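You operate a simulated robot arm through the tools that you are given. There is no shell and no other tool. Be economical: measure what you need, move in short steps, check, and stop when the job is done.

You are at the controls of a simulated robot arm. One attempt, no reset.

JOB
Take the orange capped tube on the top of the white shaker and put it away on the bench top by the spinner. Then push the purple drawer shut. Then press the hold button to switch it on. Then put the long blue tray on the middle shelf of the store cabinet away on the left end of the grey bench. Then fetch the small teal box and set it on the lower shelf of the store cabinet. Then open the top cabinet door, take the red puck and leave it on the top compartment of the store cabinet and shut the door again. Then take the purple box from the right half of the blue bench and put it on the round grey pad. Then take the purple ring tube on the right half of the blue bench and put it away on the bench top by the foam board. Do these in the order given. Set down upright: small teal box, purple box, purple ring tube.
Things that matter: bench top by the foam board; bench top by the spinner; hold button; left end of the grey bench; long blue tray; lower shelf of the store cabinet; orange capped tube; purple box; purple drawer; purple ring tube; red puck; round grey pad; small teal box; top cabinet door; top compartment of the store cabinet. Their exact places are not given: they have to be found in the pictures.

It is judged by the outcome, as a careful person would: the job done as asked, and still so three seconds after it is handed in. It fails if anything else is knocked over, pushed out of place, dropped, spilled or broken.

ROBOT AND FRAMES
A 6-joint arm with a two-finger parallel gripper on a trunk, on a base that drives. Base frame: it is fixed to the floor where the robot stands at the start and does not move with it; the origin is under the middle of the robot, x ahead of it, y to its left, z up. Lengths are in mm, angles in rad, forces in N, time in s.
With the tool pointing down near the work surface it reaches from about 400 to 920 mm from the robot's upright axis, wherever it stands. Its first joint turns from -2.007 to 2.007 rad. Places, roughly: bench top by the foam board [4500, -2600, 800]; bench top by the spinner [4500, -1700, 800]; hold button [900, -7000, 900]; left end of the grey bench [-1700, -1500, 800]; long blue tray (45x22x5 cm) [9100, 2300, 800]; lower shelf of the store cabinet [9200, 2300, 300]; orange capped tube (2x2x6 cm) [500, -100, 900]; purple box (4x4x7 cm) [8100, 2200, 800]; purple drawer [2100, -6700, 500]; purple ring tube (3x3x6 cm) [8200, 2400, 800]; red puck (5x5x3 cm) [8200, 2100, 800]; round grey pad (8x8x2 cm) [8300, 2300, 800]; small teal box (10x6x9 cm) [8900, 2200, 1200]; top cabinet door [8900, 2100, 1700]; top compartment of the store cabinet [8900, 2300, 1600]. Payload 3.43 kg.
Tool frame: the origin (TCP) lies between the finger pads and is the grasp point; the fingertips stand 34 mm ahead of it; z points along the fingers, y is the line along which they close. Largest opening 128 mm; finger width 24, thickness 12; the body of the gripper, 48 by 130 mm, starts 96 mm behind the TCP.
Orientation is that of the tool frame in the base frame, as a unit quaternion [x, y, z, w]. With the fingers straight down and closing along the base's y, the tool's x points along the base's -x, its y along +y and its z along -z.

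CONTROLS
- The arm moves only by the tool nudge_tool. Its argument "plan" is a list of rows, each a list of 7 numbers: the turn, a rotation vector about the tool's x, y, z in rad, then the shift along the tool's x, y, z in mm, then the opening in per cent of the stroke, from 0 (shut) to 100 (fully open). In form: [[rx, ry, rz, tx, ty, tz, gripper], ...]. A call has 1 to 8 rows; each row is the pose to reach, as a shift and turn from the pose commanded when the call began, along the tool's axes at that moment. Rows are played at 5 a second. More than 50 mm and 0.15 rad between two rows, or a gripper value outside its range, and nothing of the call is played. Where a pose cannot be reached the arm comes as near as it can. A force on the tool above 40 N (or 10 N above the force at the start of the call, whichever is more), or a blocked arm, ends the call early, and 0.2 s more pass. Each finger travels about 108 mm/s and halts on what it meets, pressing with about 39 N; the grip force reading is that of the motor and also rises with nothing between the fingers. The clock runs only during rows and for 0.2 s after the last one: add rows that repeat a pose to give the fingers time. It gives the time, the measured TCP pose, the force on the tool (base axes), the opening and the grip force at its end, in the units of the frame above (readings bear some noise), with the torque about the TCP (base axes, N m) and any sound that the robot's microphone picked up.
- Cameras (640 x 400 px; columns grow to the right, rows downward): "scene" is now at [52.9, 165.9, 1247.7]; the picture's right is [-0.32, -0.95, 0.00], its down [-0.42, 0.14, -0.90] and it looks along [0.85, -0.29, -0.44] (base axes); focal length 288 px, centre (320, 200). "wrist" rides on the gripper at [76, -11, -160] in the tool frame; the picture's right is [0.15, 0.99, 0.00], its down [-0.88, 0.13, -0.46] and it looks along [-0.45, 0.07, 0.89] (tool axes); focal length 234 px, centre (320, 200).
- camera(camera): a new picture of that camera. The clock stands still meanwhile.
- lift_body(by): slides the trunk up (or, below 0, down) by that many mm; the arm and the scene camera ride with it, the base frame stays. It gives what a move gives, with no picture.
- steer(legs): drives the robot by 1 to 6 legs, each [ahead, turn to the left] in mm and rad, along the robot's own axes; the way and the turn of a leg run together, so that a leg with both is an arc; at most 1500 mm and 3.142 rad a leg. The arm and the cameras ride along, it lands a little off, and it stops where it bumps. It gives what a move gives.
- turn_head(pan, tilt): turns the head with the scene camera to pan (to the left, within 1.798 rad either way) and tilt (down, from -0.506 to 1.204), counted from straight ahead of the robot. It gives what a move gives.
- measure_at(camera, pixels): for up to 12 pixels [column, row] of the newest picture of that camera ("zoom" is the newest enlarged one), the place [x, y, z] in the base frame of the surface seen there, good to about 3 mm. The clock stands still meanwhile.
- enlarge(camera, box): a new picture of the part [left, top, right, bottom] of that camera's present view, enlarged. The clock stands still meanwhile.
- job_done(): hands the job in; it is judged then, once.

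Work in short steps. Measure before you move; look again where a grasp or a placing could have gone wrong, and mend it. You have 322 turns and 206 pictures in all, those below and enlarged ones among them. Open the gripper and draw the arm clear of the work before you hand the job in, unless the task says otherwise.

The tools are called after "Emit:" as a command line: name --pt "numbers of a row" for each row, then --argument value for the rest, lists and objects as JSON in quotes. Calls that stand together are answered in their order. nudge_tool: Moves the arm, as the interface text tells. Its arguments: {"type":"object","properties":{"plan":{"type":"array","items":{"type":"array","items":{"type":"number"}}}},"required":["plan"]} The other tools are called the same way: lift_body (by) slides the trunk up or down; steer (legs) drives the base; turn_head (pan, tilt) turns the head that bears the scene camera; camera (camera) takes a picture; measure_at (camera, pixels) gives the place of the surface under pixels of a picture; enlarge (camera, box) takes an enlarged picture of a part of a camera's view; job_done () hands the job in.

At the start:

```text
time_s: 0.0
tool_pos: [477.3, 56.0, 1077.1]
orientation: [0.0, 1.0, 0.0, 0.0]
wrist_force: [0.1, 0.5, 0.1]
wrist_torque: [0.02, 0.01, 0.0]
finger_gap: 127.8
grasp_force: 0.1
trunk travel left (down, up): [-500.0, 290.0]
robot x, y, heading: [-1.6, -1.2, 0.002]
head pan, tilt: [-0.325, 0.459]
```

scene: 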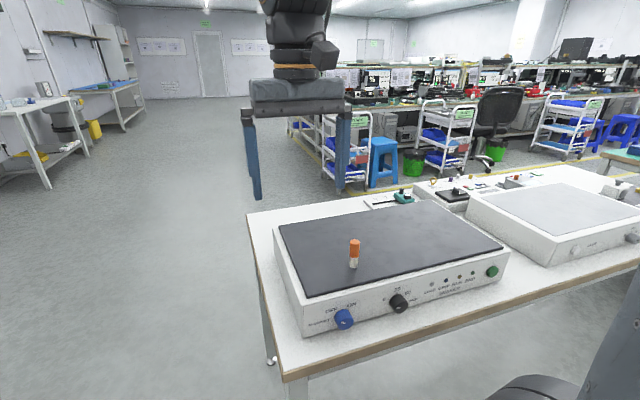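
wrist: 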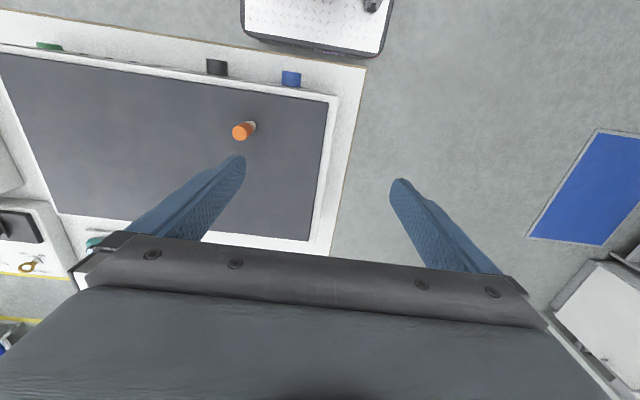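

The orange tube stands at scene (354,253). I'll measure it.

Emit:
measure_at --camera "scene" --pixels '[[354, 242], [354, 253], [353, 266], [345, 270], [300, 240], [440, 230]]'

Emit:
measure_at --camera "wrist" --pixels '[[239, 132], [250, 127], [200, 180]]'

```text
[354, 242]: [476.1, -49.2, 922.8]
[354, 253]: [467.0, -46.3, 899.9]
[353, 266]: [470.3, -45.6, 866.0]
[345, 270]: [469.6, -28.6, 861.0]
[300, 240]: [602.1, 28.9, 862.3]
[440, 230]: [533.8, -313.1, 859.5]
```

```text
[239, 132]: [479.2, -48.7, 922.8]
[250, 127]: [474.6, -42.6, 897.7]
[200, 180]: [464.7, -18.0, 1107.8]
```

Tube axis is about (478,-48), top 923, plate 861. Move over it and down.

Emit:
nudge_tool --pt "0 0 0 0 -40 0 70" --pt "0 0 0 0 -80 0 70" --pt "0 0 0 0 -104 0 70" --pt "0 0 0 0 -104 45 70" --pt "0 0 0 0 -104 90 70" --pt "0 0 0 0 -104 110 70" --pt "0 0 0 0 -104 110 70"

Emit:
camera --camera "wrist"

```text
time_s: 1.6
tool_pos: [477.4, -47.2, 967.1]
orientation: [0.0, 1.0, 0.0, 0.0]
wrist_force: [0.6, 0.1, -0.3]
wrist_torque: [0.01, -0.01, -0.01]
finger_gap: 89.6
grasp_force: 0.0
trunk travel left (down, up): [-500.0, 290.0]
robot x, y, heading: [-1.2, 1.0, 0.0]
head pan, tilt: [-0.325, 0.459]
```

```text
203 pictures are left
```

wrist: 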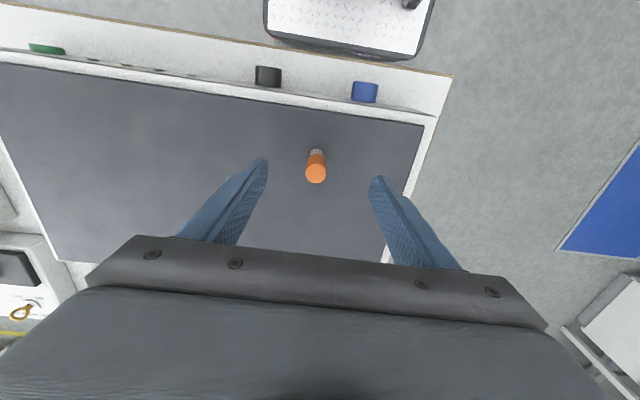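

The tube is between the fingers. Descend and close.

Emit:
nudge_tool --pt "0 0 0 0 -0.5 40 70" --pt "0 0 0 0 -0.5 65 70" --pt "0 0 0 0 -0.5 65 40" --pt "0 0 0 0 -0.5 65 10" --pt "0 0 0 0 -0.5 65 5" --pt "0 0 0 0 -0.5 65 5" --pt "0 0 0 0 -0.5 30 5" --pt "0 0 0 0 -0.5 -15 5"

Emit:
camera --camera "wrist"

```text
time_s: 3.4
tool_pos: [476.8, -44.8, 983.7]
orientation: [0.0, 1.0, -0.001, -0.001]
wrist_force: [0.3, 0.5, 0.9]
wrist_torque: [0.0, 0.06, -0.02]
finger_gap: 18.8
grasp_force: 39.0
trunk travel left (down, up): [-500.0, 290.0]
robot x, y, heading: [-0.8, -0.9, 0.001]
head pan, tilt: [-0.325, 0.459]
```

```text
202 pictures are left
```

wrist: 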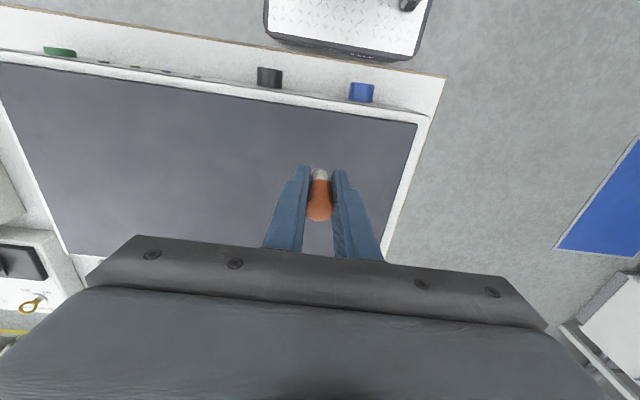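

Held (gap 18.8), with the tube bottom about 41 mm below the TCP. Now look around to plan the drive.

Emit:
turn_head --pan -0.3 --tilt 0.15

Emit:
camera --camera "scene"

Emit:
turn_head --pan -1.3 --tilt 0.25

Emit:
camera --camera "scene"

Emit:
turn_head --pan 0.6 --tilt 0.25

Emit:
camera --camera "scene"

```text
time_s: 4.2
tool_pos: [476.0, -46.9, 983.1]
orientation: [0.0, 1.0, 0.001, 0.0]
wrist_force: [0.8, -0.5, -0.1]
wrist_torque: [0.02, -0.03, 0.01]
finger_gap: 19.0
grasp_force: 39.3
trunk travel left (down, up): [-500.0, 290.0]
robot x, y, heading: [-3.1, 3.4, 0.003]
head pan, tilt: [-0.3, 0.15]
```

```text
201 pictures are left
```

scene: 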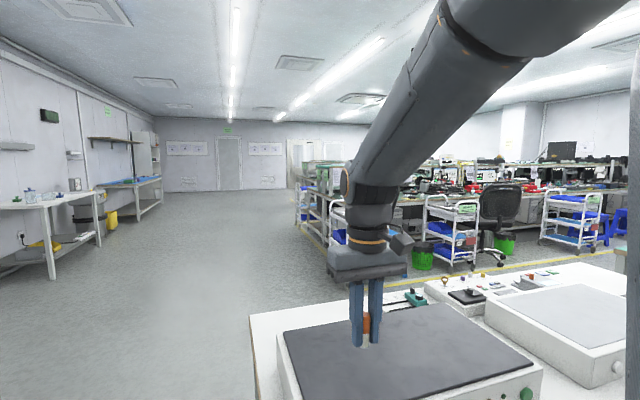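

```text
time_s: 5.5
tool_pos: [475.9, -45.0, 982.5]
orientation: [0.0, 1.0, 0.0, 0.001]
wrist_force: [1.2, 0.0, 0.4]
wrist_torque: [0.01, 0.0, 0.0]
finger_gap: 18.7
grasp_force: 39.0
trunk travel left (down, up): [-500.0, 290.0]
robot x, y, heading: [1.5, 2.3, 0.001]
head pan, tilt: [-1.3, 0.25]
```

```text
200 pictures are left
```

scene: 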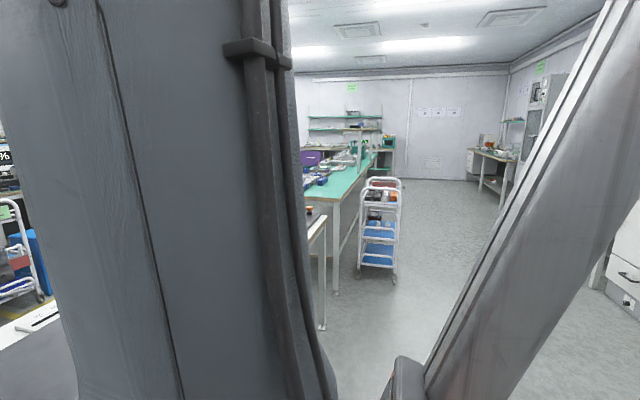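

```text
time_s: 7.3
tool_pos: [476.4, -46.4, 982.6]
orientation: [0.0, 1.0, 0.0, 0.0]
wrist_force: [0.1, 1.1, -0.2]
wrist_torque: [0.0, 0.0, 0.06]
finger_gap: 18.9
grasp_force: 38.9
trunk travel left (down, up): [-500.0, 290.0]
robot x, y, heading: [1.1, -4.6, 0.0]
head pan, tilt: [0.6, 0.25]
```

```text
199 pictures are left
```

scene: 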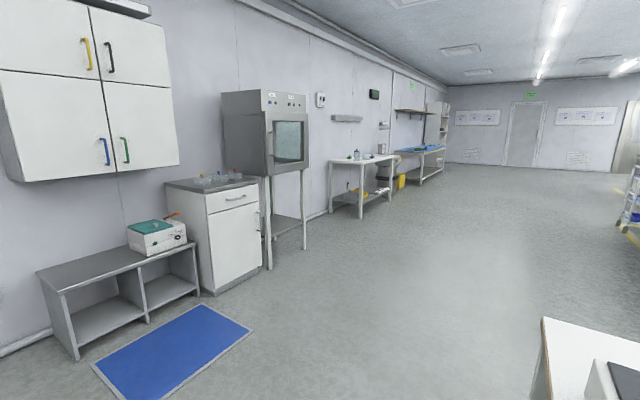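

Look at the island of benches in the mid-distance, where the spinner should be.

Emit:
turn_head --pan -0.45 --tilt 0.25

Emit:
enlarge --camera "scene" --box '[200, 100, 520, 300]'

Emit:
measure_at --camera "zoom" --pixels '[[60, 200], [120, 300], [200, 200], [300, 200], [400, 200], [500, 200], [600, 200], [560, 320], [60, 320], [30, 150]]'

```text
time_s: 8.7
tool_pos: [476.4, -45.2, 983.1]
orientation: [0.0, 1.0, 0.001, 0.0]
wrist_force: [-0.6, 0.7, 0.0]
wrist_torque: [0.02, 0.01, 0.01]
finger_gap: 18.7
grasp_force: 39.6
trunk travel left (down, up): [-500.0, 290.0]
robot x, y, heading: [4.1, -1.8, -0.001]
head pan, tilt: [-0.45, 0.25]
```

```text
2.00 times, centred on (360, 200) of scene
```

zoom: 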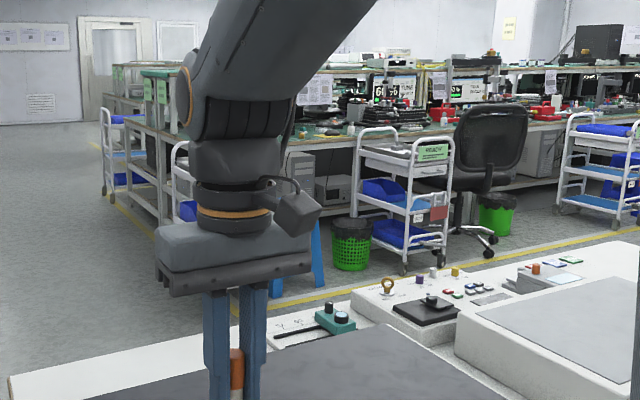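

```text
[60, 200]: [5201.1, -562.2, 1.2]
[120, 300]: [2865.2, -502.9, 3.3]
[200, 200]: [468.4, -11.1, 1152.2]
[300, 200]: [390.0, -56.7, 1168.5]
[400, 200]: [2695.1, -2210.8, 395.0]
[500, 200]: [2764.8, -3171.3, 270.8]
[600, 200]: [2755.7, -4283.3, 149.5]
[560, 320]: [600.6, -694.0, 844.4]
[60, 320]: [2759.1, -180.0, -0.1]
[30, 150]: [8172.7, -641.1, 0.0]
```

Bench island and carts are around x≈2.7 m and beyond. I'll drive out round the left of the nearby bench and look from there.

Emit:
steer --legs '[[0, 0.8], [900, 0], [0, -0.8], [1500, 0]]'

Emit:
turn_head --pan -0.5 --tilt 0.25

Emit:
camera --camera "scene"

```text
time_s: 11.9
tool_pos: [387.1, 323.9, 983.5]
orientation: [-0.38, 0.925, 0.0, 0.0]
wrist_force: [-0.7, -0.1, -0.5]
wrist_torque: [0.01, 0.01, -0.03]
finger_gap: 18.7
grasp_force: 39.1
trunk travel left (down, up): [-500.0, 290.0]
robot x, y, heading: [14.7, 22.0, 0.769]
head pan, tilt: [-0.45, 0.25]
stopped in leg 2: the robot was blocked; the commanded pose is now the measured one
```

```text
time_s: 12.6
tool_pos: [387.3, 323.8, 983.4]
orientation: [-0.379, 0.925, -0.001, 0.001]
wrist_force: [0.8, -0.3, 0.2]
wrist_torque: [0.01, -0.02, 0.01]
finger_gap: 18.5
grasp_force: 39.4
trunk travel left (down, up): [-500.0, 290.0]
robot x, y, heading: [14.2, 23.2, 0.773]
head pan, tilt: [-0.499, 0.25]
```

```text
197 pictures are left
```

scene: 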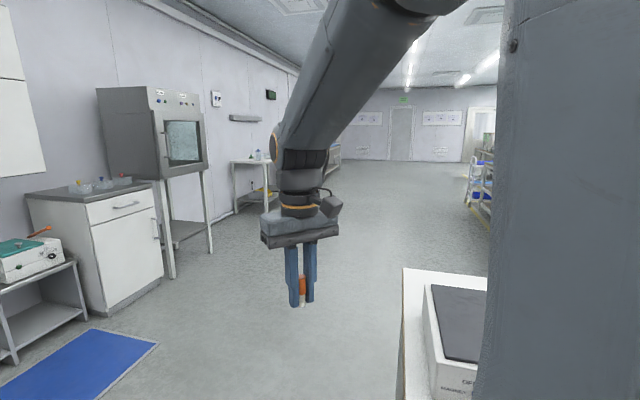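

Blocked after 20 mm, presumably by the near bench edge. Look down at the front right and behind.

Emit:
turn_head --pan -0.75 --tilt 1.0

Emit:
camera --camera "scene"

Emit:
turn_head --pan 0.3 --tilt 1.1

Emit:
camera --camera "scene"

```text
time_s: 13.7
tool_pos: [386.7, 324.1, 982.6]
orientation: [-0.38, 0.925, 0.001, 0.0]
wrist_force: [-0.1, -0.2, -0.4]
wrist_torque: [0.01, 0.02, 0.02]
finger_gap: 18.5
grasp_force: 39.4
trunk travel left (down, up): [-500.0, 290.0]
robot x, y, heading: [16.6, 24.7, 0.767]
head pan, tilt: [-0.75, 1.0]
```

```text
196 pictures are left
```

scene: 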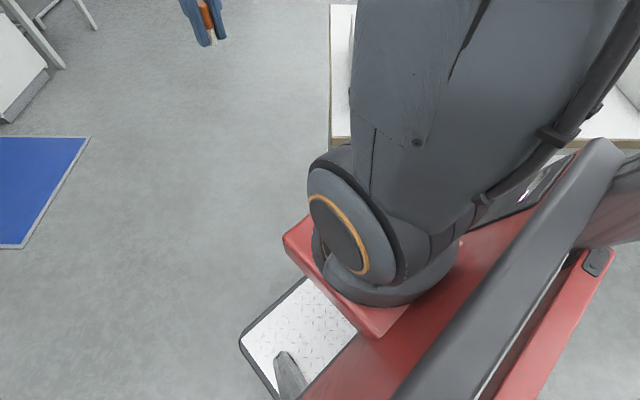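

```text
time_s: 15.0
tool_pos: [387.6, 323.8, 984.4]
orientation: [-0.38, 0.925, 0.0, 0.0]
wrist_force: [-0.5, -0.1, 0.7]
wrist_torque: [0.04, 0.03, -0.01]
finger_gap: 18.7
grasp_force: 38.5
trunk travel left (down, up): [-500.0, 290.0]
robot x, y, heading: [16.3, 26.2, 0.775]
head pan, tilt: [0.3, 1.1]
```

```text
195 pictures are left
```

scene: 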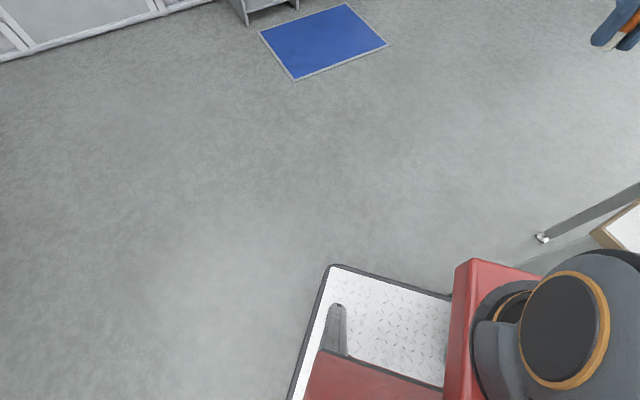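

The base's right front corner meets the bench. Back up, face left (heading ~1.57), drive clear, then turn forward.

Emit:
steer --legs '[[-200, 0], [0, 0.8], [950, 0], [0, -1.57], [1500, 0], [1000, 0]]'

Emit:
turn_head --pan -0.6 --tilt 0.3

Emit:
camera --camera "scene"

```text
time_s: 38.9
tool_pos: [2826.9, 776.3, 983.2]
orientation: [-0.004, 1.0, 0.0, 0.0]
wrist_force: [-0.8, -0.4, -0.2]
wrist_torque: [0.01, 0.0, -0.04]
finger_gap: 18.8
grasp_force: 39.0
trunk travel left (down, up): [-500.0, 290.0]
robot x, y, heading: [2348.1, 820.1, -0.002]
head pan, tilt: [0.3, 1.1]
```

```text
time_s: 40.1
tool_pos: [2826.1, 777.7, 983.9]
orientation: [-0.002, 1.0, 0.0, 0.0]
wrist_force: [0.7, 0.7, 0.2]
wrist_torque: [0.0, -0.01, -0.03]
finger_gap: 18.8
grasp_force: 38.9
trunk travel left (down, up): [-500.0, 290.0]
robot x, y, heading: [2351.1, 823.9, -0.002]
head pan, tilt: [-0.6, 0.3]
```

```text
194 pictures are left
```

scene: 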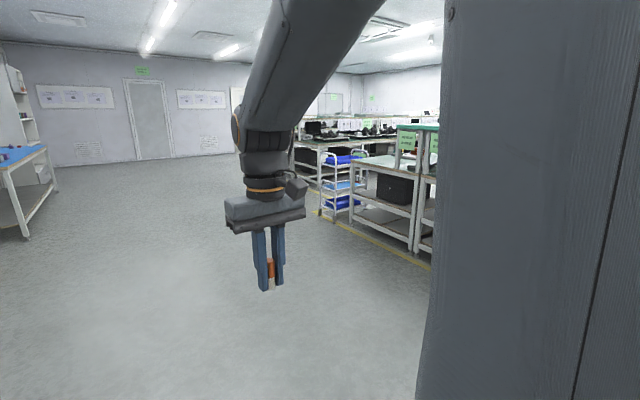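

Drive further and turn right to face the island.

Emit:
steer --legs '[[1500, 0], [300, 0], [0, -1.4]]'

Emit:
turn_head --pan 0.1 --tilt 0.25

Emit:
camera --camera "scene"

```text
time_s: 52.7
tool_pos: [4206.7, 349.6, 983.1]
orientation: [0.641, 0.767, -0.001, 0.0]
wrist_force: [-0.3, 0.4, -0.1]
wrist_torque: [-0.01, -0.04, 0.01]
finger_gap: 18.9
grasp_force: 38.8
trunk travel left (down, up): [-500.0, 290.0]
robot x, y, heading: [4167.3, 829.7, -1.403]
head pan, tilt: [-0.6, 0.3]
```

```text
time_s: 53.8
tool_pos: [4207.2, 349.7, 983.8]
orientation: [0.641, 0.768, 0.0, 0.0]
wrist_force: [-0.4, -0.2, -0.9]
wrist_torque: [0.01, -0.01, 0.02]
finger_gap: 18.5
grasp_force: 39.3
trunk travel left (down, up): [-500.0, 290.0]
robot x, y, heading: [4169.2, 823.0, -1.4]
head pan, tilt: [0.099, 0.25]
```

```text
193 pictures are left
```

scene: 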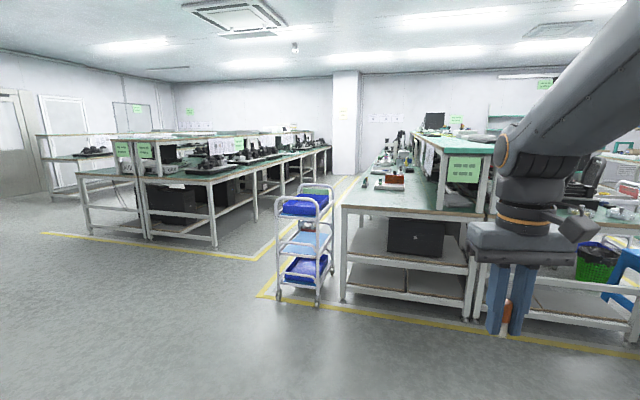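

Emit:
enlarge --camera "scene" --box '[330, 120, 490, 220]'

Emit:
measure_at --camera "scene" --pixels '[[342, 205], [375, 212], [430, 212], [480, 214], [372, 185], [395, 182], [320, 280], [340, 300], [300, 200], [465, 320], [465, 170], [262, 298]]'

```text
4.00 times, centred on (410, 170) of scene
```

zoom: 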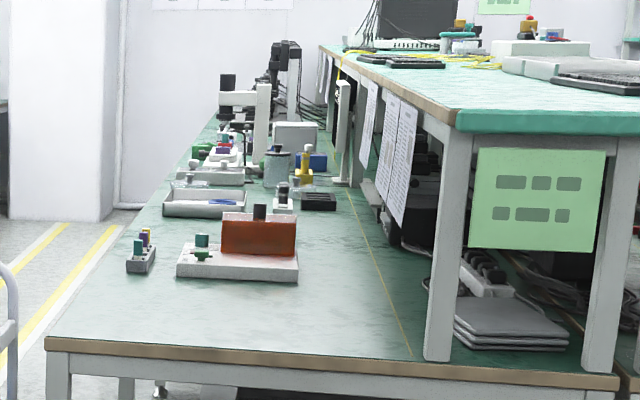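

```text
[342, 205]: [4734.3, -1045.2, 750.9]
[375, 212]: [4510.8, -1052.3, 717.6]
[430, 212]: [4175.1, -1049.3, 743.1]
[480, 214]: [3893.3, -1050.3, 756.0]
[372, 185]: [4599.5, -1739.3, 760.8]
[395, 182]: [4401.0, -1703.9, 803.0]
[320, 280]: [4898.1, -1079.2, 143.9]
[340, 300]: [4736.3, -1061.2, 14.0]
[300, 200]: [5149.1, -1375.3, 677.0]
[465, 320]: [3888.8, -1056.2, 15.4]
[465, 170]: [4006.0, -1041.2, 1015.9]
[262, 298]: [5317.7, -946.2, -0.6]
```

The bench front edge is at y≈-1050, top z≈755, left edge x≈4740; the devices lie at y≈-1700. Drive close to the front edge facing it.

Emit:
steer --legs '[[0, 1.2], [310, 0], [0, -1.37], [1000, 0]]'

Emit:
turn_head --pan 0.15 --tilt 0.45

Emit:
camera --camera "scene"

```text
time_s: 67.0
tool_pos: [4431.8, -713.8, 985.2]
orientation: [0.706, 0.708, -0.001, 0.0]
wrist_force: [-0.3, -0.1, -0.2]
wrist_torque: [0.02, 0.01, 0.01]
finger_gap: 18.9
grasp_force: 38.7
trunk travel left (down, up): [-500.0, 290.0]
robot x, y, heading: [4479.8, -234.6, -1.575]
head pan, tilt: [0.099, 0.25]
```

```text
time_s: 67.8
tool_pos: [4431.8, -712.7, 983.6]
orientation: [0.706, 0.709, 0.0, 0.001]
wrist_force: [-0.1, 0.0, -1.1]
wrist_torque: [-0.02, 0.02, 0.01]
finger_gap: 18.8
grasp_force: 38.8
trunk travel left (down, up): [-500.0, 290.0]
robot x, y, heading: [4476.7, -237.3, -1.573]
head pan, tilt: [0.15, 0.45]
```

```text
191 pictures are left
```

scene: 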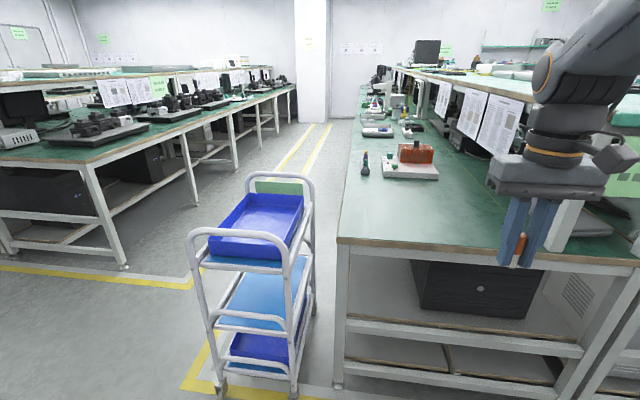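

Emit:
enlarge --camera "scene" --box '[340, 80, 500, 180]'

Emit:
measure_at --camera "zoom" --pixels '[[250, 290], [300, 390], [100, 330], [70, 390], [140, 210], [380, 300], [220, 70], [280, 190], [100, 110], [390, 190], [450, 330], [160, 170]]'

```text
4.00 times, centred on (420, 130) of scene
```

zoom: 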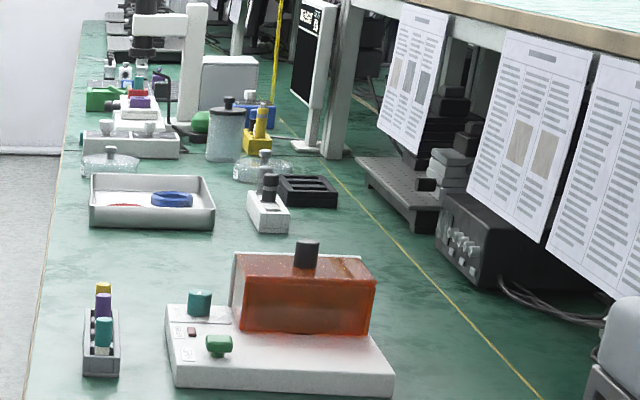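

```text
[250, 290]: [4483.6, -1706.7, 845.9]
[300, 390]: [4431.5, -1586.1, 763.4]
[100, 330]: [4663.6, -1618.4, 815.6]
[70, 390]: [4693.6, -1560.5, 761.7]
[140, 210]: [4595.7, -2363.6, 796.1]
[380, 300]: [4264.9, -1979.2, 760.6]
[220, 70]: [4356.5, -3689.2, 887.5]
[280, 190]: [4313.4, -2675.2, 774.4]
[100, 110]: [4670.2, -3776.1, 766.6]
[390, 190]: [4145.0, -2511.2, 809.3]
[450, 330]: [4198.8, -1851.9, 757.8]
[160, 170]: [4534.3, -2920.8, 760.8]
```

The device at (4500,-1700) with an orange chamber seems to be the spinner. I'll measure the overhead shelf edge and cart so I can come closer safely.

Emit:
measure_at --camera "scene" --pixels '[[480, 86], [545, 100], [430, 75], [622, 128], [220, 390], [293, 385], [250, 185], [560, 235], [445, 100], [492, 110]]'

Emit:
turn_head --pan 0.0 --tilt 1.15

Emit:
camera --camera "scene"

```text
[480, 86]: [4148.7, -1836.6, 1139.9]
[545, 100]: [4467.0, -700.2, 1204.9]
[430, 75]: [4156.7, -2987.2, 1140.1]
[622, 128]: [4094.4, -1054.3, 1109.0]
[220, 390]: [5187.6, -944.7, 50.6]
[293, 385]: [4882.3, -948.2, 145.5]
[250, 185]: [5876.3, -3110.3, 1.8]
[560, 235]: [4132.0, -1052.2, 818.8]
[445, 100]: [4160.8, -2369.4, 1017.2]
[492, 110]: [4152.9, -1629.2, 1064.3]
```

```text
time_s: 68.8
tool_pos: [4431.8, -715.2, 983.3]
orientation: [0.705, 0.709, 0.0, 0.0]
wrist_force: [0.7, 0.3, -0.6]
wrist_torque: [0.02, 0.01, 0.01]
finger_gap: 18.9
grasp_force: 38.7
trunk travel left (down, up): [-500.0, 290.0]
robot x, y, heading: [4479.7, -239.9, -1.572]
head pan, tilt: [0.0, 1.15]
```

```text
189 pictures are left
```

scene: 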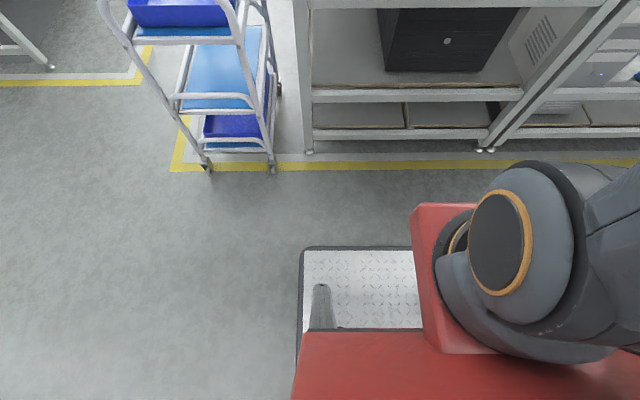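

Emit:
measure_at --camera "scene" --pixels '[[302, 250], [350, 247], [300, 350], [425, 210], [300, 330]]'

```text
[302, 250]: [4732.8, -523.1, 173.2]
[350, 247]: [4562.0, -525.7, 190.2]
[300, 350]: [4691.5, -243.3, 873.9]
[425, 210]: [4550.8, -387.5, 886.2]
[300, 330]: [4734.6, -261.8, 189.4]
```

Base front stands 285 mm ahead. Advance 440 mm and look at the bench.

Emit:
steer --legs '[[440, 0]]'

Emit:
turn_head --pan 0.1 --tilt 0.5

Emit:
camera --camera "scene"

Emit:
camera --camera "wrist"

```text
time_s: 71.5
tool_pos: [4422.0, -1149.0, 982.1]
orientation: [0.71, 0.704, 0.0, 0.0]
wrist_force: [0.1, -0.4, -0.8]
wrist_torque: [0.01, -0.01, 0.0]
finger_gap: 18.8
grasp_force: 38.7
trunk travel left (down, up): [-500.0, 290.0]
robot x, y, heading: [4474.5, -670.5, -1.582]
head pan, tilt: [0.0, 1.15]
```

```text
time_s: 72.5
tool_pos: [4422.6, -1149.9, 983.2]
orientation: [0.71, 0.704, 0.0, 0.0]
wrist_force: [0.7, 0.3, -0.3]
wrist_torque: [0.01, -0.02, -0.02]
finger_gap: 18.8
grasp_force: 39.0
trunk travel left (down, up): [-500.0, 290.0]
robot x, y, heading: [4471.9, -674.1, -1.579]
head pan, tilt: [0.099, 0.499]
```

```text
188 pictures are left
```

scene: 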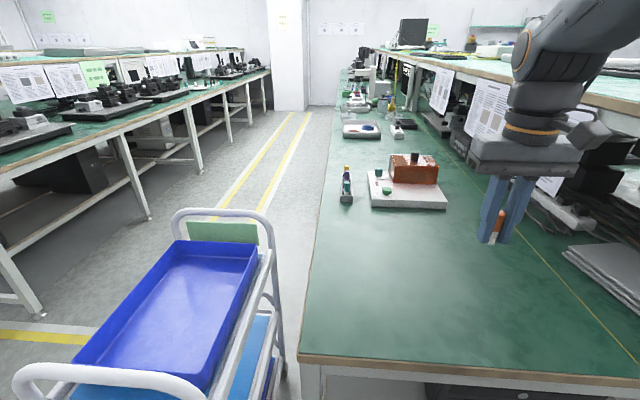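

```text
187 pictures are left
```

wrist: 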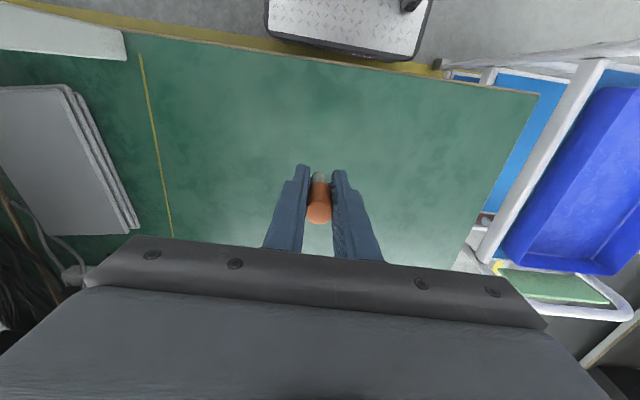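

Emit:
enlarge --camera "scene" --box '[320, 60, 480, 220]'

Emit:
measure_at --camera "scene" --pixels '[[371, 206], [445, 209], [440, 188], [370, 174], [346, 203], [345, 172], [390, 178], [437, 165], [410, 153], [346, 136], [380, 137], [420, 230]]'

```text
2.50 times, centred on (400, 140) of scene
```

zoom: 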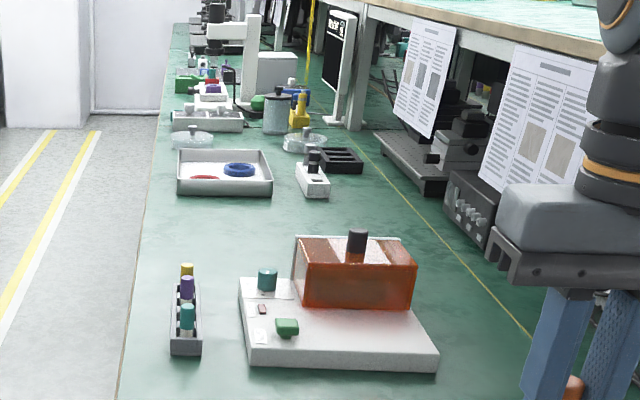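

```text
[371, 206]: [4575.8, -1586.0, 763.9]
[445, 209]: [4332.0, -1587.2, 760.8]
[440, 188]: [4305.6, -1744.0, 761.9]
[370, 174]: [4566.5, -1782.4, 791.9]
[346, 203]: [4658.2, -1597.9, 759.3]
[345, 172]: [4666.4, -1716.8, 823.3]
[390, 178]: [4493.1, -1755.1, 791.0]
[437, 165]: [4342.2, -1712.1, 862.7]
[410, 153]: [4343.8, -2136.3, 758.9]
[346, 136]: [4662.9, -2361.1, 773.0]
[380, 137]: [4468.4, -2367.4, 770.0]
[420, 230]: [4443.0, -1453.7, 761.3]
```

The spinner's base spans x 4330–4576, y -1587..-1785. I'll set the tube on the clear bench just in front of it at about (4465,-1520).

Emit:
nudge_tool --pt "0 0 0 -46 5 0 5" --pt "0 0 0 -92 10 0 5" --pt "0 0 0 -138 16 0 5" --pt "0 0 0 -185 21 0 5" --pt "0 0 0 -231 27 0 5" --pt "0 0 0 -277 32 0 5" --pt "0 0 0 -323 38 0 5" --pt "0 0 0 -370 43 0 5"

Emit:
nudge_tool --pt "0 0 0 0 0 45 5" --pt "0 0 0 0 0 90 5" --pt "0 0 0 0 0 130 5" --pt "0 0 0 0 0 150 5" --pt "0 0 0 0 0 160 5" --pt "0 0 0 0 0 160 5"

Emit:
camera --camera "wrist"

Emit:
camera --camera "scene"

```text
time_s: 74.3
tool_pos: [4462.4, -1521.4, 983.9]
orientation: [0.709, 0.705, 0.0, -0.001]
wrist_force: [0.2, 0.5, 0.8]
wrist_torque: [-0.03, -0.02, -0.01]
finger_gap: 18.7
grasp_force: 38.7
trunk travel left (down, up): [-500.0, 290.0]
robot x, y, heading: [4477.5, -677.8, -1.583]
head pan, tilt: [0.099, 0.499]
```

```text
time_s: 75.7
tool_pos: [4462.7, -1518.5, 824.8]
orientation: [0.71, 0.705, 0.0, 0.001]
wrist_force: [-0.2, 1.1, -0.4]
wrist_torque: [-0.01, 0.0, 0.0]
finger_gap: 18.6
grasp_force: 39.3
trunk travel left (down, up): [-500.0, 290.0]
robot x, y, heading: [4477.8, -672.2, -1.582]
head pan, tilt: [0.099, 0.499]
```

```text
185 pictures are left
```

wrist: 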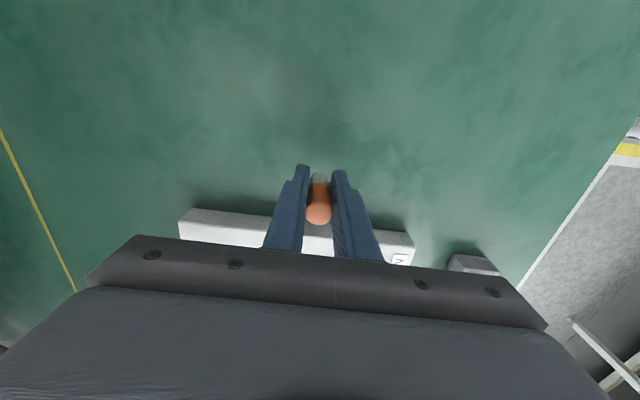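

```text
184 pictures are left
```

scene: 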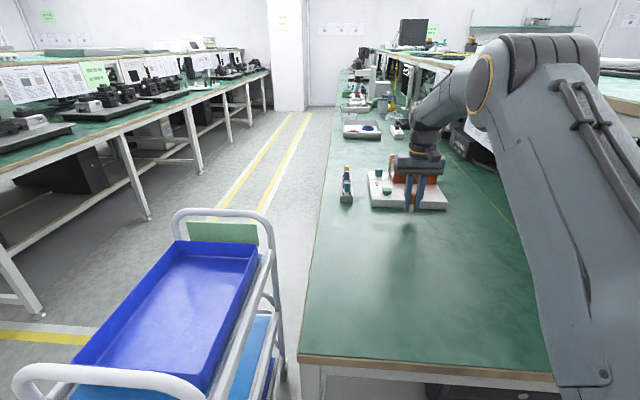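

Lower the last 24 mm gently.

Emit:
nudge_tool --pt "0 0 0 0 0 15 5" --pt "0 0 0 0 0 20 5" --pt "0 0 0 0 0 23 5" --pt "0 0 0 0 0 24 5" --pt "0 0 0 0 0 24 5"

```text
time_s: 76.9
tool_pos: [4462.8, -1519.6, 800.8]
orientation: [0.709, 0.705, 0.0, 0.0]
wrist_force: [0.0, -0.4, 0.2]
wrist_torque: [0.04, 0.01, 0.01]
finger_gap: 18.6
grasp_force: 39.1
trunk travel left (down, up): [-500.0, 290.0]
robot x, y, heading: [4477.0, -672.9, -1.59]
head pan, tilt: [0.099, 0.499]
```

Emit:
nudge_tool --pt "0 0 0 0 0 1 5" --pt "0 0 0 0 0 2 5" --pt "0 0 0 0 0 2 5"

```text
time_s: 77.7
tool_pos: [4463.9, -1520.7, 798.0]
orientation: [0.71, 0.705, 0.0, 0.0]
wrist_force: [-3.4, 0.5, 8.0]
wrist_torque: [-0.01, 0.02, -0.01]
finger_gap: 18.9
grasp_force: 39.3
trunk travel left (down, up): [-500.0, 290.0]
robot x, y, heading: [4473.1, -673.4, -1.582]
head pan, tilt: [0.099, 0.499]
```

Contact (8 N). Release and rise.

Emit:
nudge_tool --pt "0 0 0 0 0 0 15" --pt "0 0 0 0 0 0 30" --pt "0 0 0 0 0 0 45" --pt "0 0 0 0 0 -40 45" --pt "0 0 0 0 0 -85 45" --pt "0 0 0 0 0 -130 45"

Emit:
camera --camera "wrist"

```text
time_s: 79.1
tool_pos: [4462.9, -1521.4, 926.8]
orientation: [0.71, 0.704, 0.001, -0.001]
wrist_force: [0.6, -0.6, -0.7]
wrist_torque: [0.03, 0.01, 0.0]
finger_gap: 57.5
grasp_force: 0.2
trunk travel left (down, up): [-500.0, 290.0]
robot x, y, heading: [4473.6, -674.3, -1.591]
head pan, tilt: [0.099, 0.499]
```

```text
183 pictures are left
```

wrist: 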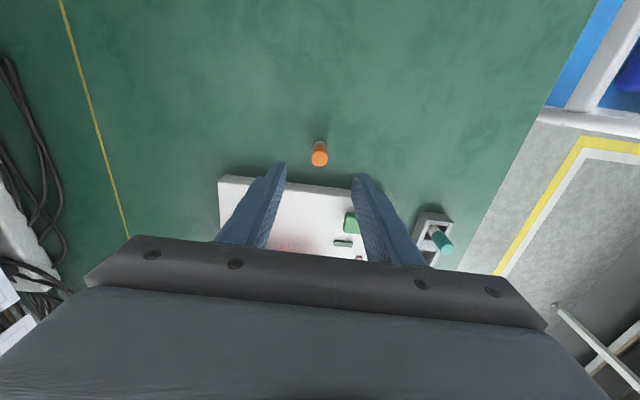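

The tube stands upright. Retract the arm, then back off.

Emit:
nudge_tool --pt "0 0 0 46 0 -10 45" --pt "0 0 0 92 0 -20 30" --pt "0 0 0 138 0 -30 20" --pt "0 0 0 184 0 -40 10" --pt "0 0 0 230 0 -50 5" --pt "0 0 0 276 0 -60 5" --pt "0 0 0 322 0 -70 5" --pt "0 0 0 368 0 -70 5"

Emit:
steer --legs '[[-1450, 0], [0, -1.57], [1500, 0], [1500, 0], [1500, 0]]'

Emit:
turn_head --pan 0.3 --tilt 0.3

Emit:
camera --camera "scene"

```text
time_s: 80.9
tool_pos: [4465.3, -1151.3, 996.8]
orientation: [0.71, 0.704, 0.0, -0.001]
wrist_force: [-0.2, -0.1, 0.0]
wrist_torque: [0.09, -0.04, 0.0]
finger_gap: 6.5
grasp_force: 0.0
trunk travel left (down, up): [-500.0, 290.0]
robot x, y, heading: [4470.1, -676.4, -1.585]
head pan, tilt: [0.099, 0.499]
```

```text
time_s: 112.8
tool_pos: [-438.6, 885.1, 997.0]
orientation: [1.0, -0.027, 0.0, 0.0]
wrist_force: [1.5, 0.1, -0.1]
wrist_torque: [-0.03, -0.02, 0.03]
finger_gap: 6.5
grasp_force: 0.3
trunk travel left (down, up): [-500.0, 290.0]
robot x, y, heading: [37.1, 853.5, 3.077]
head pan, tilt: [0.099, 0.499]
```

```text
time_s: 113.5
tool_pos: [-438.3, 884.6, 996.9]
orientation: [1.0, -0.027, 0.0, 0.0]
wrist_force: [-0.8, 0.2, 0.2]
wrist_torque: [-0.01, 0.01, 0.02]
finger_gap: 6.6
grasp_force: 0.0
trunk travel left (down, up): [-500.0, 290.0]
robot x, y, heading: [38.6, 856.5, 3.079]
head pan, tilt: [0.3, 0.3]
```

```text
182 pictures are left
```

scene: 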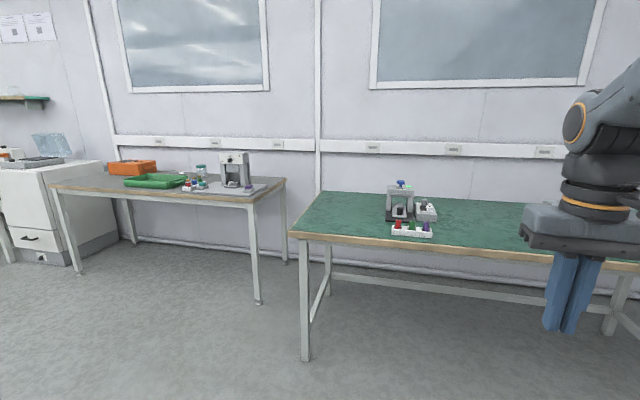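

The grey bench is at the left rear (x≈-1700). Measure the aisle while here.

Emit:
measure_at --camera "scene" --pixels '[[53, 186], [250, 199], [285, 180], [255, 300], [305, 358], [75, 272], [105, 185], [130, 162], [150, 182], [215, 190], [295, 235], [90, 190]]'

Emit:
enlarge --camera "scene" --box '[20, 120, 300, 295]'

```text
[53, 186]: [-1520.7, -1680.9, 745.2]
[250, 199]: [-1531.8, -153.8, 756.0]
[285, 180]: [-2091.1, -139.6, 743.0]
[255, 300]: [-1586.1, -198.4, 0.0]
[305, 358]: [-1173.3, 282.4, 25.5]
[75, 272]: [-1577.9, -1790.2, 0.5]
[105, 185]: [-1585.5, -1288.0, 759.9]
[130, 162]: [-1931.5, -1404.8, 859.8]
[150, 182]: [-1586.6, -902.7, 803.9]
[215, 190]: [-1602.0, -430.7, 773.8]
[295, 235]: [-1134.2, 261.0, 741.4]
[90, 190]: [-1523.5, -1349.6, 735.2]
```

```text
2.29 times, centred on (160, 208) of scene
```

zoom: 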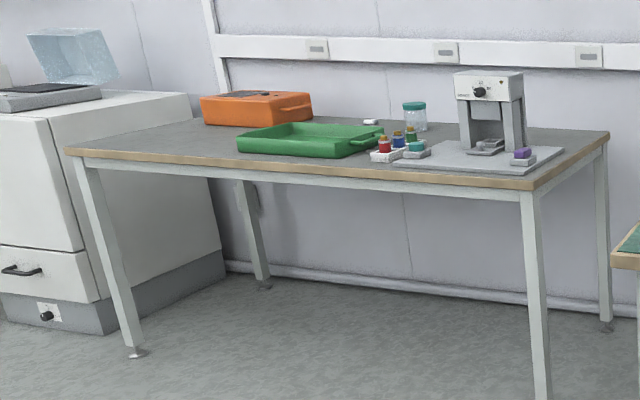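

Drive to x≈-450 and head down the aisle (-y).

Emit:
steer --legs '[[480, 0], [0, 1.634], [1500, 0], [1000, 0]]'

Emit:
turn_head --pan 0.2 --tilt 0.3

Emit:
camera --camera "scene"

```text
time_s: 132.3
tool_pos: [-440.8, -2102.8, 996.7]
orientation: [0.708, 0.707, 0.0, 0.0]
wrist_force: [-0.1, 0.2, 0.7]
wrist_torque: [0.01, -0.01, -0.01]
finger_gap: 6.5
grasp_force: 0.1
trunk travel left (down, up): [-500.0, 290.0]
robot x, y, heading: [-437.1, -1625.6, -1.571]
head pan, tilt: [0.3, 0.3]
```

```text
time_s: 132.9
tool_pos: [-441.4, -2102.2, 996.1]
orientation: [0.707, 0.707, 0.0, 0.0]
wrist_force: [-0.5, 0.3, -0.4]
wrist_torque: [0.0, -0.02, -0.02]
finger_gap: 6.2
grasp_force: 0.2
trunk travel left (down, up): [-500.0, 290.0]
robot x, y, heading: [-439.3, -1623.4, -1.577]
head pan, tilt: [0.201, 0.3]
```

```text
180 pictures are left
```

scene: 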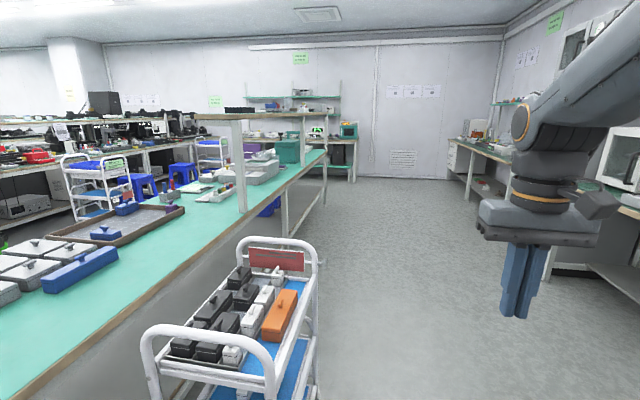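

Emit:
measure_at --camera "scene" --pixels '[[318, 300], [325, 205], [352, 178], [448, 178], [545, 275], [470, 200], [300, 236], [250, 148], [330, 140], [600, 270]]'

Emit:
enlarge --camera "scene" --box '[180, 80, 380, 205]'

```text
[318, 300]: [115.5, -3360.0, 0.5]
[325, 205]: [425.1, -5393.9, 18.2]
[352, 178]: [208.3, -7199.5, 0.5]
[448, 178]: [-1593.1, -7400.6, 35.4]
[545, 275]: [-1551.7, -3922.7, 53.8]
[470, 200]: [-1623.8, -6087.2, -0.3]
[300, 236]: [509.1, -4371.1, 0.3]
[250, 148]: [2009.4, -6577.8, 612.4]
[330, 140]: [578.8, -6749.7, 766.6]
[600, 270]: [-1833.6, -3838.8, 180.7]
```

```text
3.20 times, centred on (280, 142) of scene
```

zoom: 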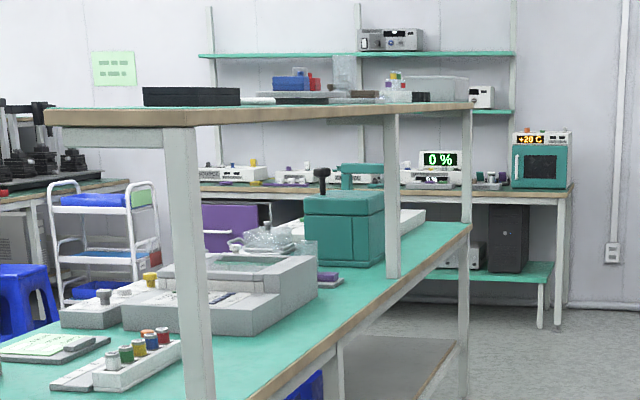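

Clear aisle at x≈-440. Drive on to y≈-6000 and turn left toward the wall bench.

Emit:
steer --legs '[[1500, 0], [1500, 0], [1300, 0], [0, 0.9]]'

Emit:
turn_head --pan 0.3 --tilt 0.35

Emit:
camera --camera "scene"

```text
time_s: 155.9
tool_pos: [-78.4, -6234.6, 996.9]
orientation: [0.33, 0.944, 0.0, 0.001]
wrist_force: [0.0, 0.3, 0.1]
wrist_torque: [0.01, 0.02, -0.02]
finger_gap: 6.2
grasp_force: 0.0
trunk travel left (down, up): [-500.0, 290.0]
robot x, y, heading: [-451.7, -5932.7, -0.679]
head pan, tilt: [0.201, 0.3]
```

```text
time_s: 156.5
tool_pos: [-78.4, -6235.5, 996.2]
orientation: [0.33, 0.944, 0.0, 0.0]
wrist_force: [0.1, -0.2, -0.2]
wrist_torque: [-0.02, 0.02, -0.01]
finger_gap: 6.4
grasp_force: 0.1
trunk travel left (down, up): [-500.0, 290.0]
robot x, y, heading: [-452.8, -5932.7, -0.68]
head pan, tilt: [0.3, 0.351]
```

```text
178 pictures are left
```

scene: 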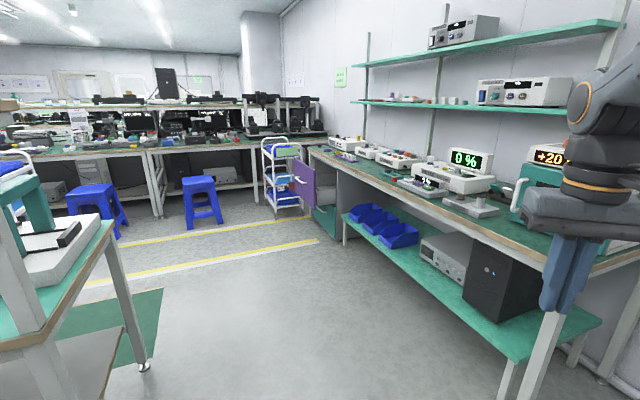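

Emit:
enlarge --camera "scene" --box '[250, 120, 410, 260]'

Emit:
measure_at --camera "scene" --pixels '[[296, 180], [308, 180], [303, 210], [312, 190], [325, 220], [345, 240], [295, 215], [145, 365], [540, 385], [320, 180], [330, 190], [455, 190]]'

```text
2.86 times, centred on (330, 190) of scene
```

zoom: 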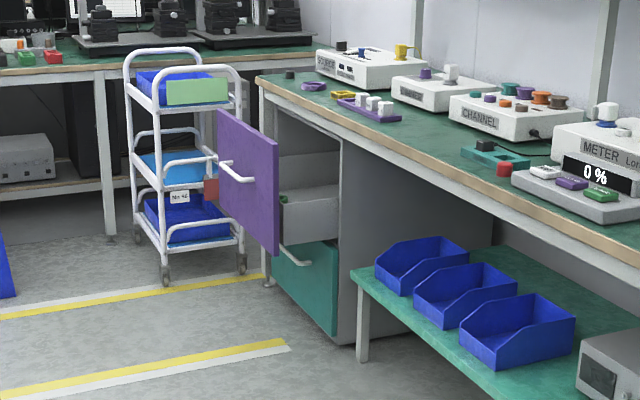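

```text
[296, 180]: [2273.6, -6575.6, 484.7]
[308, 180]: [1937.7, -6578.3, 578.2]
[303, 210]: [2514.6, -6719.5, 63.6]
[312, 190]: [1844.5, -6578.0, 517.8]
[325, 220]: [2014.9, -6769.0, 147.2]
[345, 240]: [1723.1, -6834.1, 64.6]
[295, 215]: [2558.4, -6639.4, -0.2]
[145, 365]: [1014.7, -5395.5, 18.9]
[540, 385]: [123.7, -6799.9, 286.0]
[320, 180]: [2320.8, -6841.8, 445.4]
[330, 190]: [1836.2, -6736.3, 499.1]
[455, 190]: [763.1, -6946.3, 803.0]
```

The purple drawer front is at y≈-6577, its cabinet face ≈-6770; it must be pushed ~190 mm in -y. Drive along to x≈1990 and face it.

Emit:
steer --legs '[[0, 0.68], [1500, 0], [930, 0], [0, -1.57]]'

Emit:
turn_head --pan 0.0 --tilt 0.75

Emit:
camera --camera "scene"

```text
time_s: 173.9
tool_pos: [1928.0, -6462.3, 995.4]
orientation: [0.713, 0.701, 0.0, 0.0]
wrist_force: [0.1, 0.3, 0.2]
wrist_torque: [0.0, -0.01, 0.02]
finger_gap: 6.4
grasp_force: 0.1
trunk travel left (down, up): [-500.0, 290.0]
robot x, y, heading: [1941.0, -5985.4, -1.594]
head pan, tilt: [0.3, 0.351]
```

```text
time_s: 174.8
tool_pos: [1927.9, -6462.3, 996.5]
orientation: [0.714, 0.701, 0.0, -0.001]
wrist_force: [0.1, -0.8, 0.9]
wrist_torque: [0.0, 0.0, 0.01]
finger_gap: 6.4
grasp_force: 0.0
trunk travel left (down, up): [-500.0, 290.0]
robot x, y, heading: [1942.5, -5977.5, -1.597]
head pan, tilt: [0.0, 0.75]
```

```text
176 pictures are left
```

scene: 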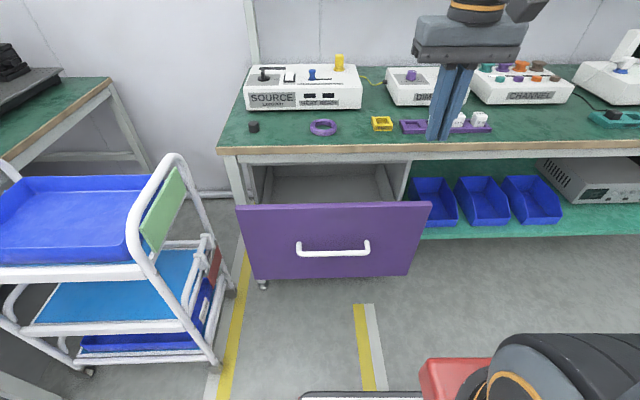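

Emit:
measure_at --camera "scene" --pixels '[[238, 210], [430, 206], [252, 277], [408, 274], [332, 225], [332, 245], [300, 250], [332, 268], [320, 152], [400, 150], [260, 165], [400, 165]]'

```text
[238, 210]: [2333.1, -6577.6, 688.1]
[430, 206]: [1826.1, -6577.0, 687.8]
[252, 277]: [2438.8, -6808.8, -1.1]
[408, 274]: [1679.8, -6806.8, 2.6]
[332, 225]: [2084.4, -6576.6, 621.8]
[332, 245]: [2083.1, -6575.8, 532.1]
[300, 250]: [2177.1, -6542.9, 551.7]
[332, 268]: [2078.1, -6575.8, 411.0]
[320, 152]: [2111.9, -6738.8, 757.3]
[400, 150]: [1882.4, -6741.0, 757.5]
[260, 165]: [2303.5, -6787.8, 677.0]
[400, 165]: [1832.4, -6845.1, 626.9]
```

Front panel spans x 1826–2336, z ~390–690, handle at z≈550. I'll push at x≈2082, z≈615 with a horizontal, closed gripper. Back up a bit, lower the trunk, then tilt the tool forward.

Emit:
steer --legs '[[-130, 0]]'

Emit:
lift_body --by -200

Emit:
nudge_tool --pt "0 -0.14 0 -12 17 0 0" --pt "0 -0.28 0 -24 34 0 0" --pt "0 -0.42 0 -36 51 0 0" --pt "0 -0.56 0 -48 68 0 0" --pt "0 -0.7 0 -60 85 0 0" --pt "0 -0.84 0 -72 102 0 0" --pt "0 -0.98 0 -84 119 0 0" --pt "0 -1.12 0 -96 136 0 0"

```text
time_s: 176.0
tool_pos: [1931.7, -6331.4, 996.9]
orientation: [0.712, 0.702, 0.0, 0.0]
wrist_force: [-0.1, -0.2, -0.2]
wrist_torque: [-0.01, 0.02, -0.02]
finger_gap: 6.3
grasp_force: 0.2
trunk travel left (down, up): [-500.0, 290.0]
robot x, y, heading: [1942.9, -5852.3, -1.595]
head pan, tilt: [0.0, 0.75]
```

```text
time_s: 178.2
tool_pos: [1931.0, -6331.5, 797.1]
orientation: [0.712, 0.702, 0.0, 0.0]
wrist_force: [-0.1, -0.2, 0.1]
wrist_torque: [0.0, -0.03, -0.02]
finger_gap: 6.6
grasp_force: 0.0
trunk travel left (down, up): [-300.0, 490.0]
robot x, y, heading: [1943.4, -5851.9, -1.599]
head pan, tilt: [0.0, 0.75]
```

```text
time_s: 180.0
tool_pos: [2084.3, -6460.4, 814.5]
orientation: [0.605, 0.594, -0.379, 0.371]
wrist_force: [0.0, 0.5, -0.1]
wrist_torque: [-0.05, 0.01, 0.02]
finger_gap: 0.0
grasp_force: 32.8
out of reach, approached as far as the arm can: row 3, 4, 5, 6, 7, 8
trunk travel left (down, up): [-300.0, 490.0]
robot x, y, heading: [1945.1, -5855.1, -1.599]
head pan, tilt: [0.0, 0.75]
```

Orientation is at 1.12 rad, close quarters. Lower the trunk 200 to bring the TCP to z≈615, then finish the tilt.

Emit:
lift_body --by -200

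Emit:
camera --camera "scene"

```text
time_s: 182.2
tool_pos: [2084.1, -6514.4, 614.7]
orientation: [0.605, 0.594, -0.379, 0.371]
wrist_force: [-0.1, 0.1, 0.3]
wrist_torque: [-0.01, -0.05, 0.03]
finger_gap: 0.0
grasp_force: 32.7
trunk travel left (down, up): [-100.0, 690.0]
robot x, y, heading: [1944.0, -5853.7, -1.591]
head pan, tilt: [0.0, 0.75]
```

```text
175 pictures are left
```

scene: 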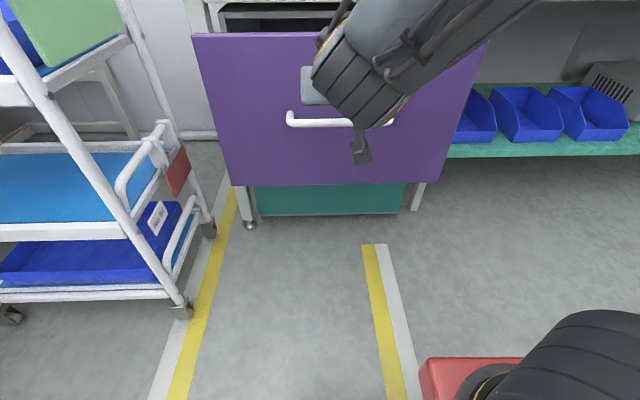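

Tip is ~30 mm off the panel, above the handle. Push forward in steps.

Emit:
nudge_tool --pt "0 0 0 -8.7 0 18 0" --pt "0 0 0 -17.4 0 36 0" --pt "0 0 0 -26 0 54 0" --pt "0 0 0 -35 0 72 0" --pt "0 0 0 -43.6 0 90 0" --pt "0 0 0 -52.3 0 108 0"

```text
time_s: 183.6
tool_pos: [2082.6, -6632.9, 614.6]
orientation: [0.605, 0.594, -0.379, 0.372]
wrist_force: [-0.4, -0.5, 0.0]
wrist_torque: [0.01, -0.03, -0.02]
finger_gap: 0.0
grasp_force: 32.6
trunk travel left (down, up): [-100.0, 690.0]
robot x, y, heading: [1944.2, -5854.3, -1.593]
head pan, tilt: [0.0, 0.75]
```

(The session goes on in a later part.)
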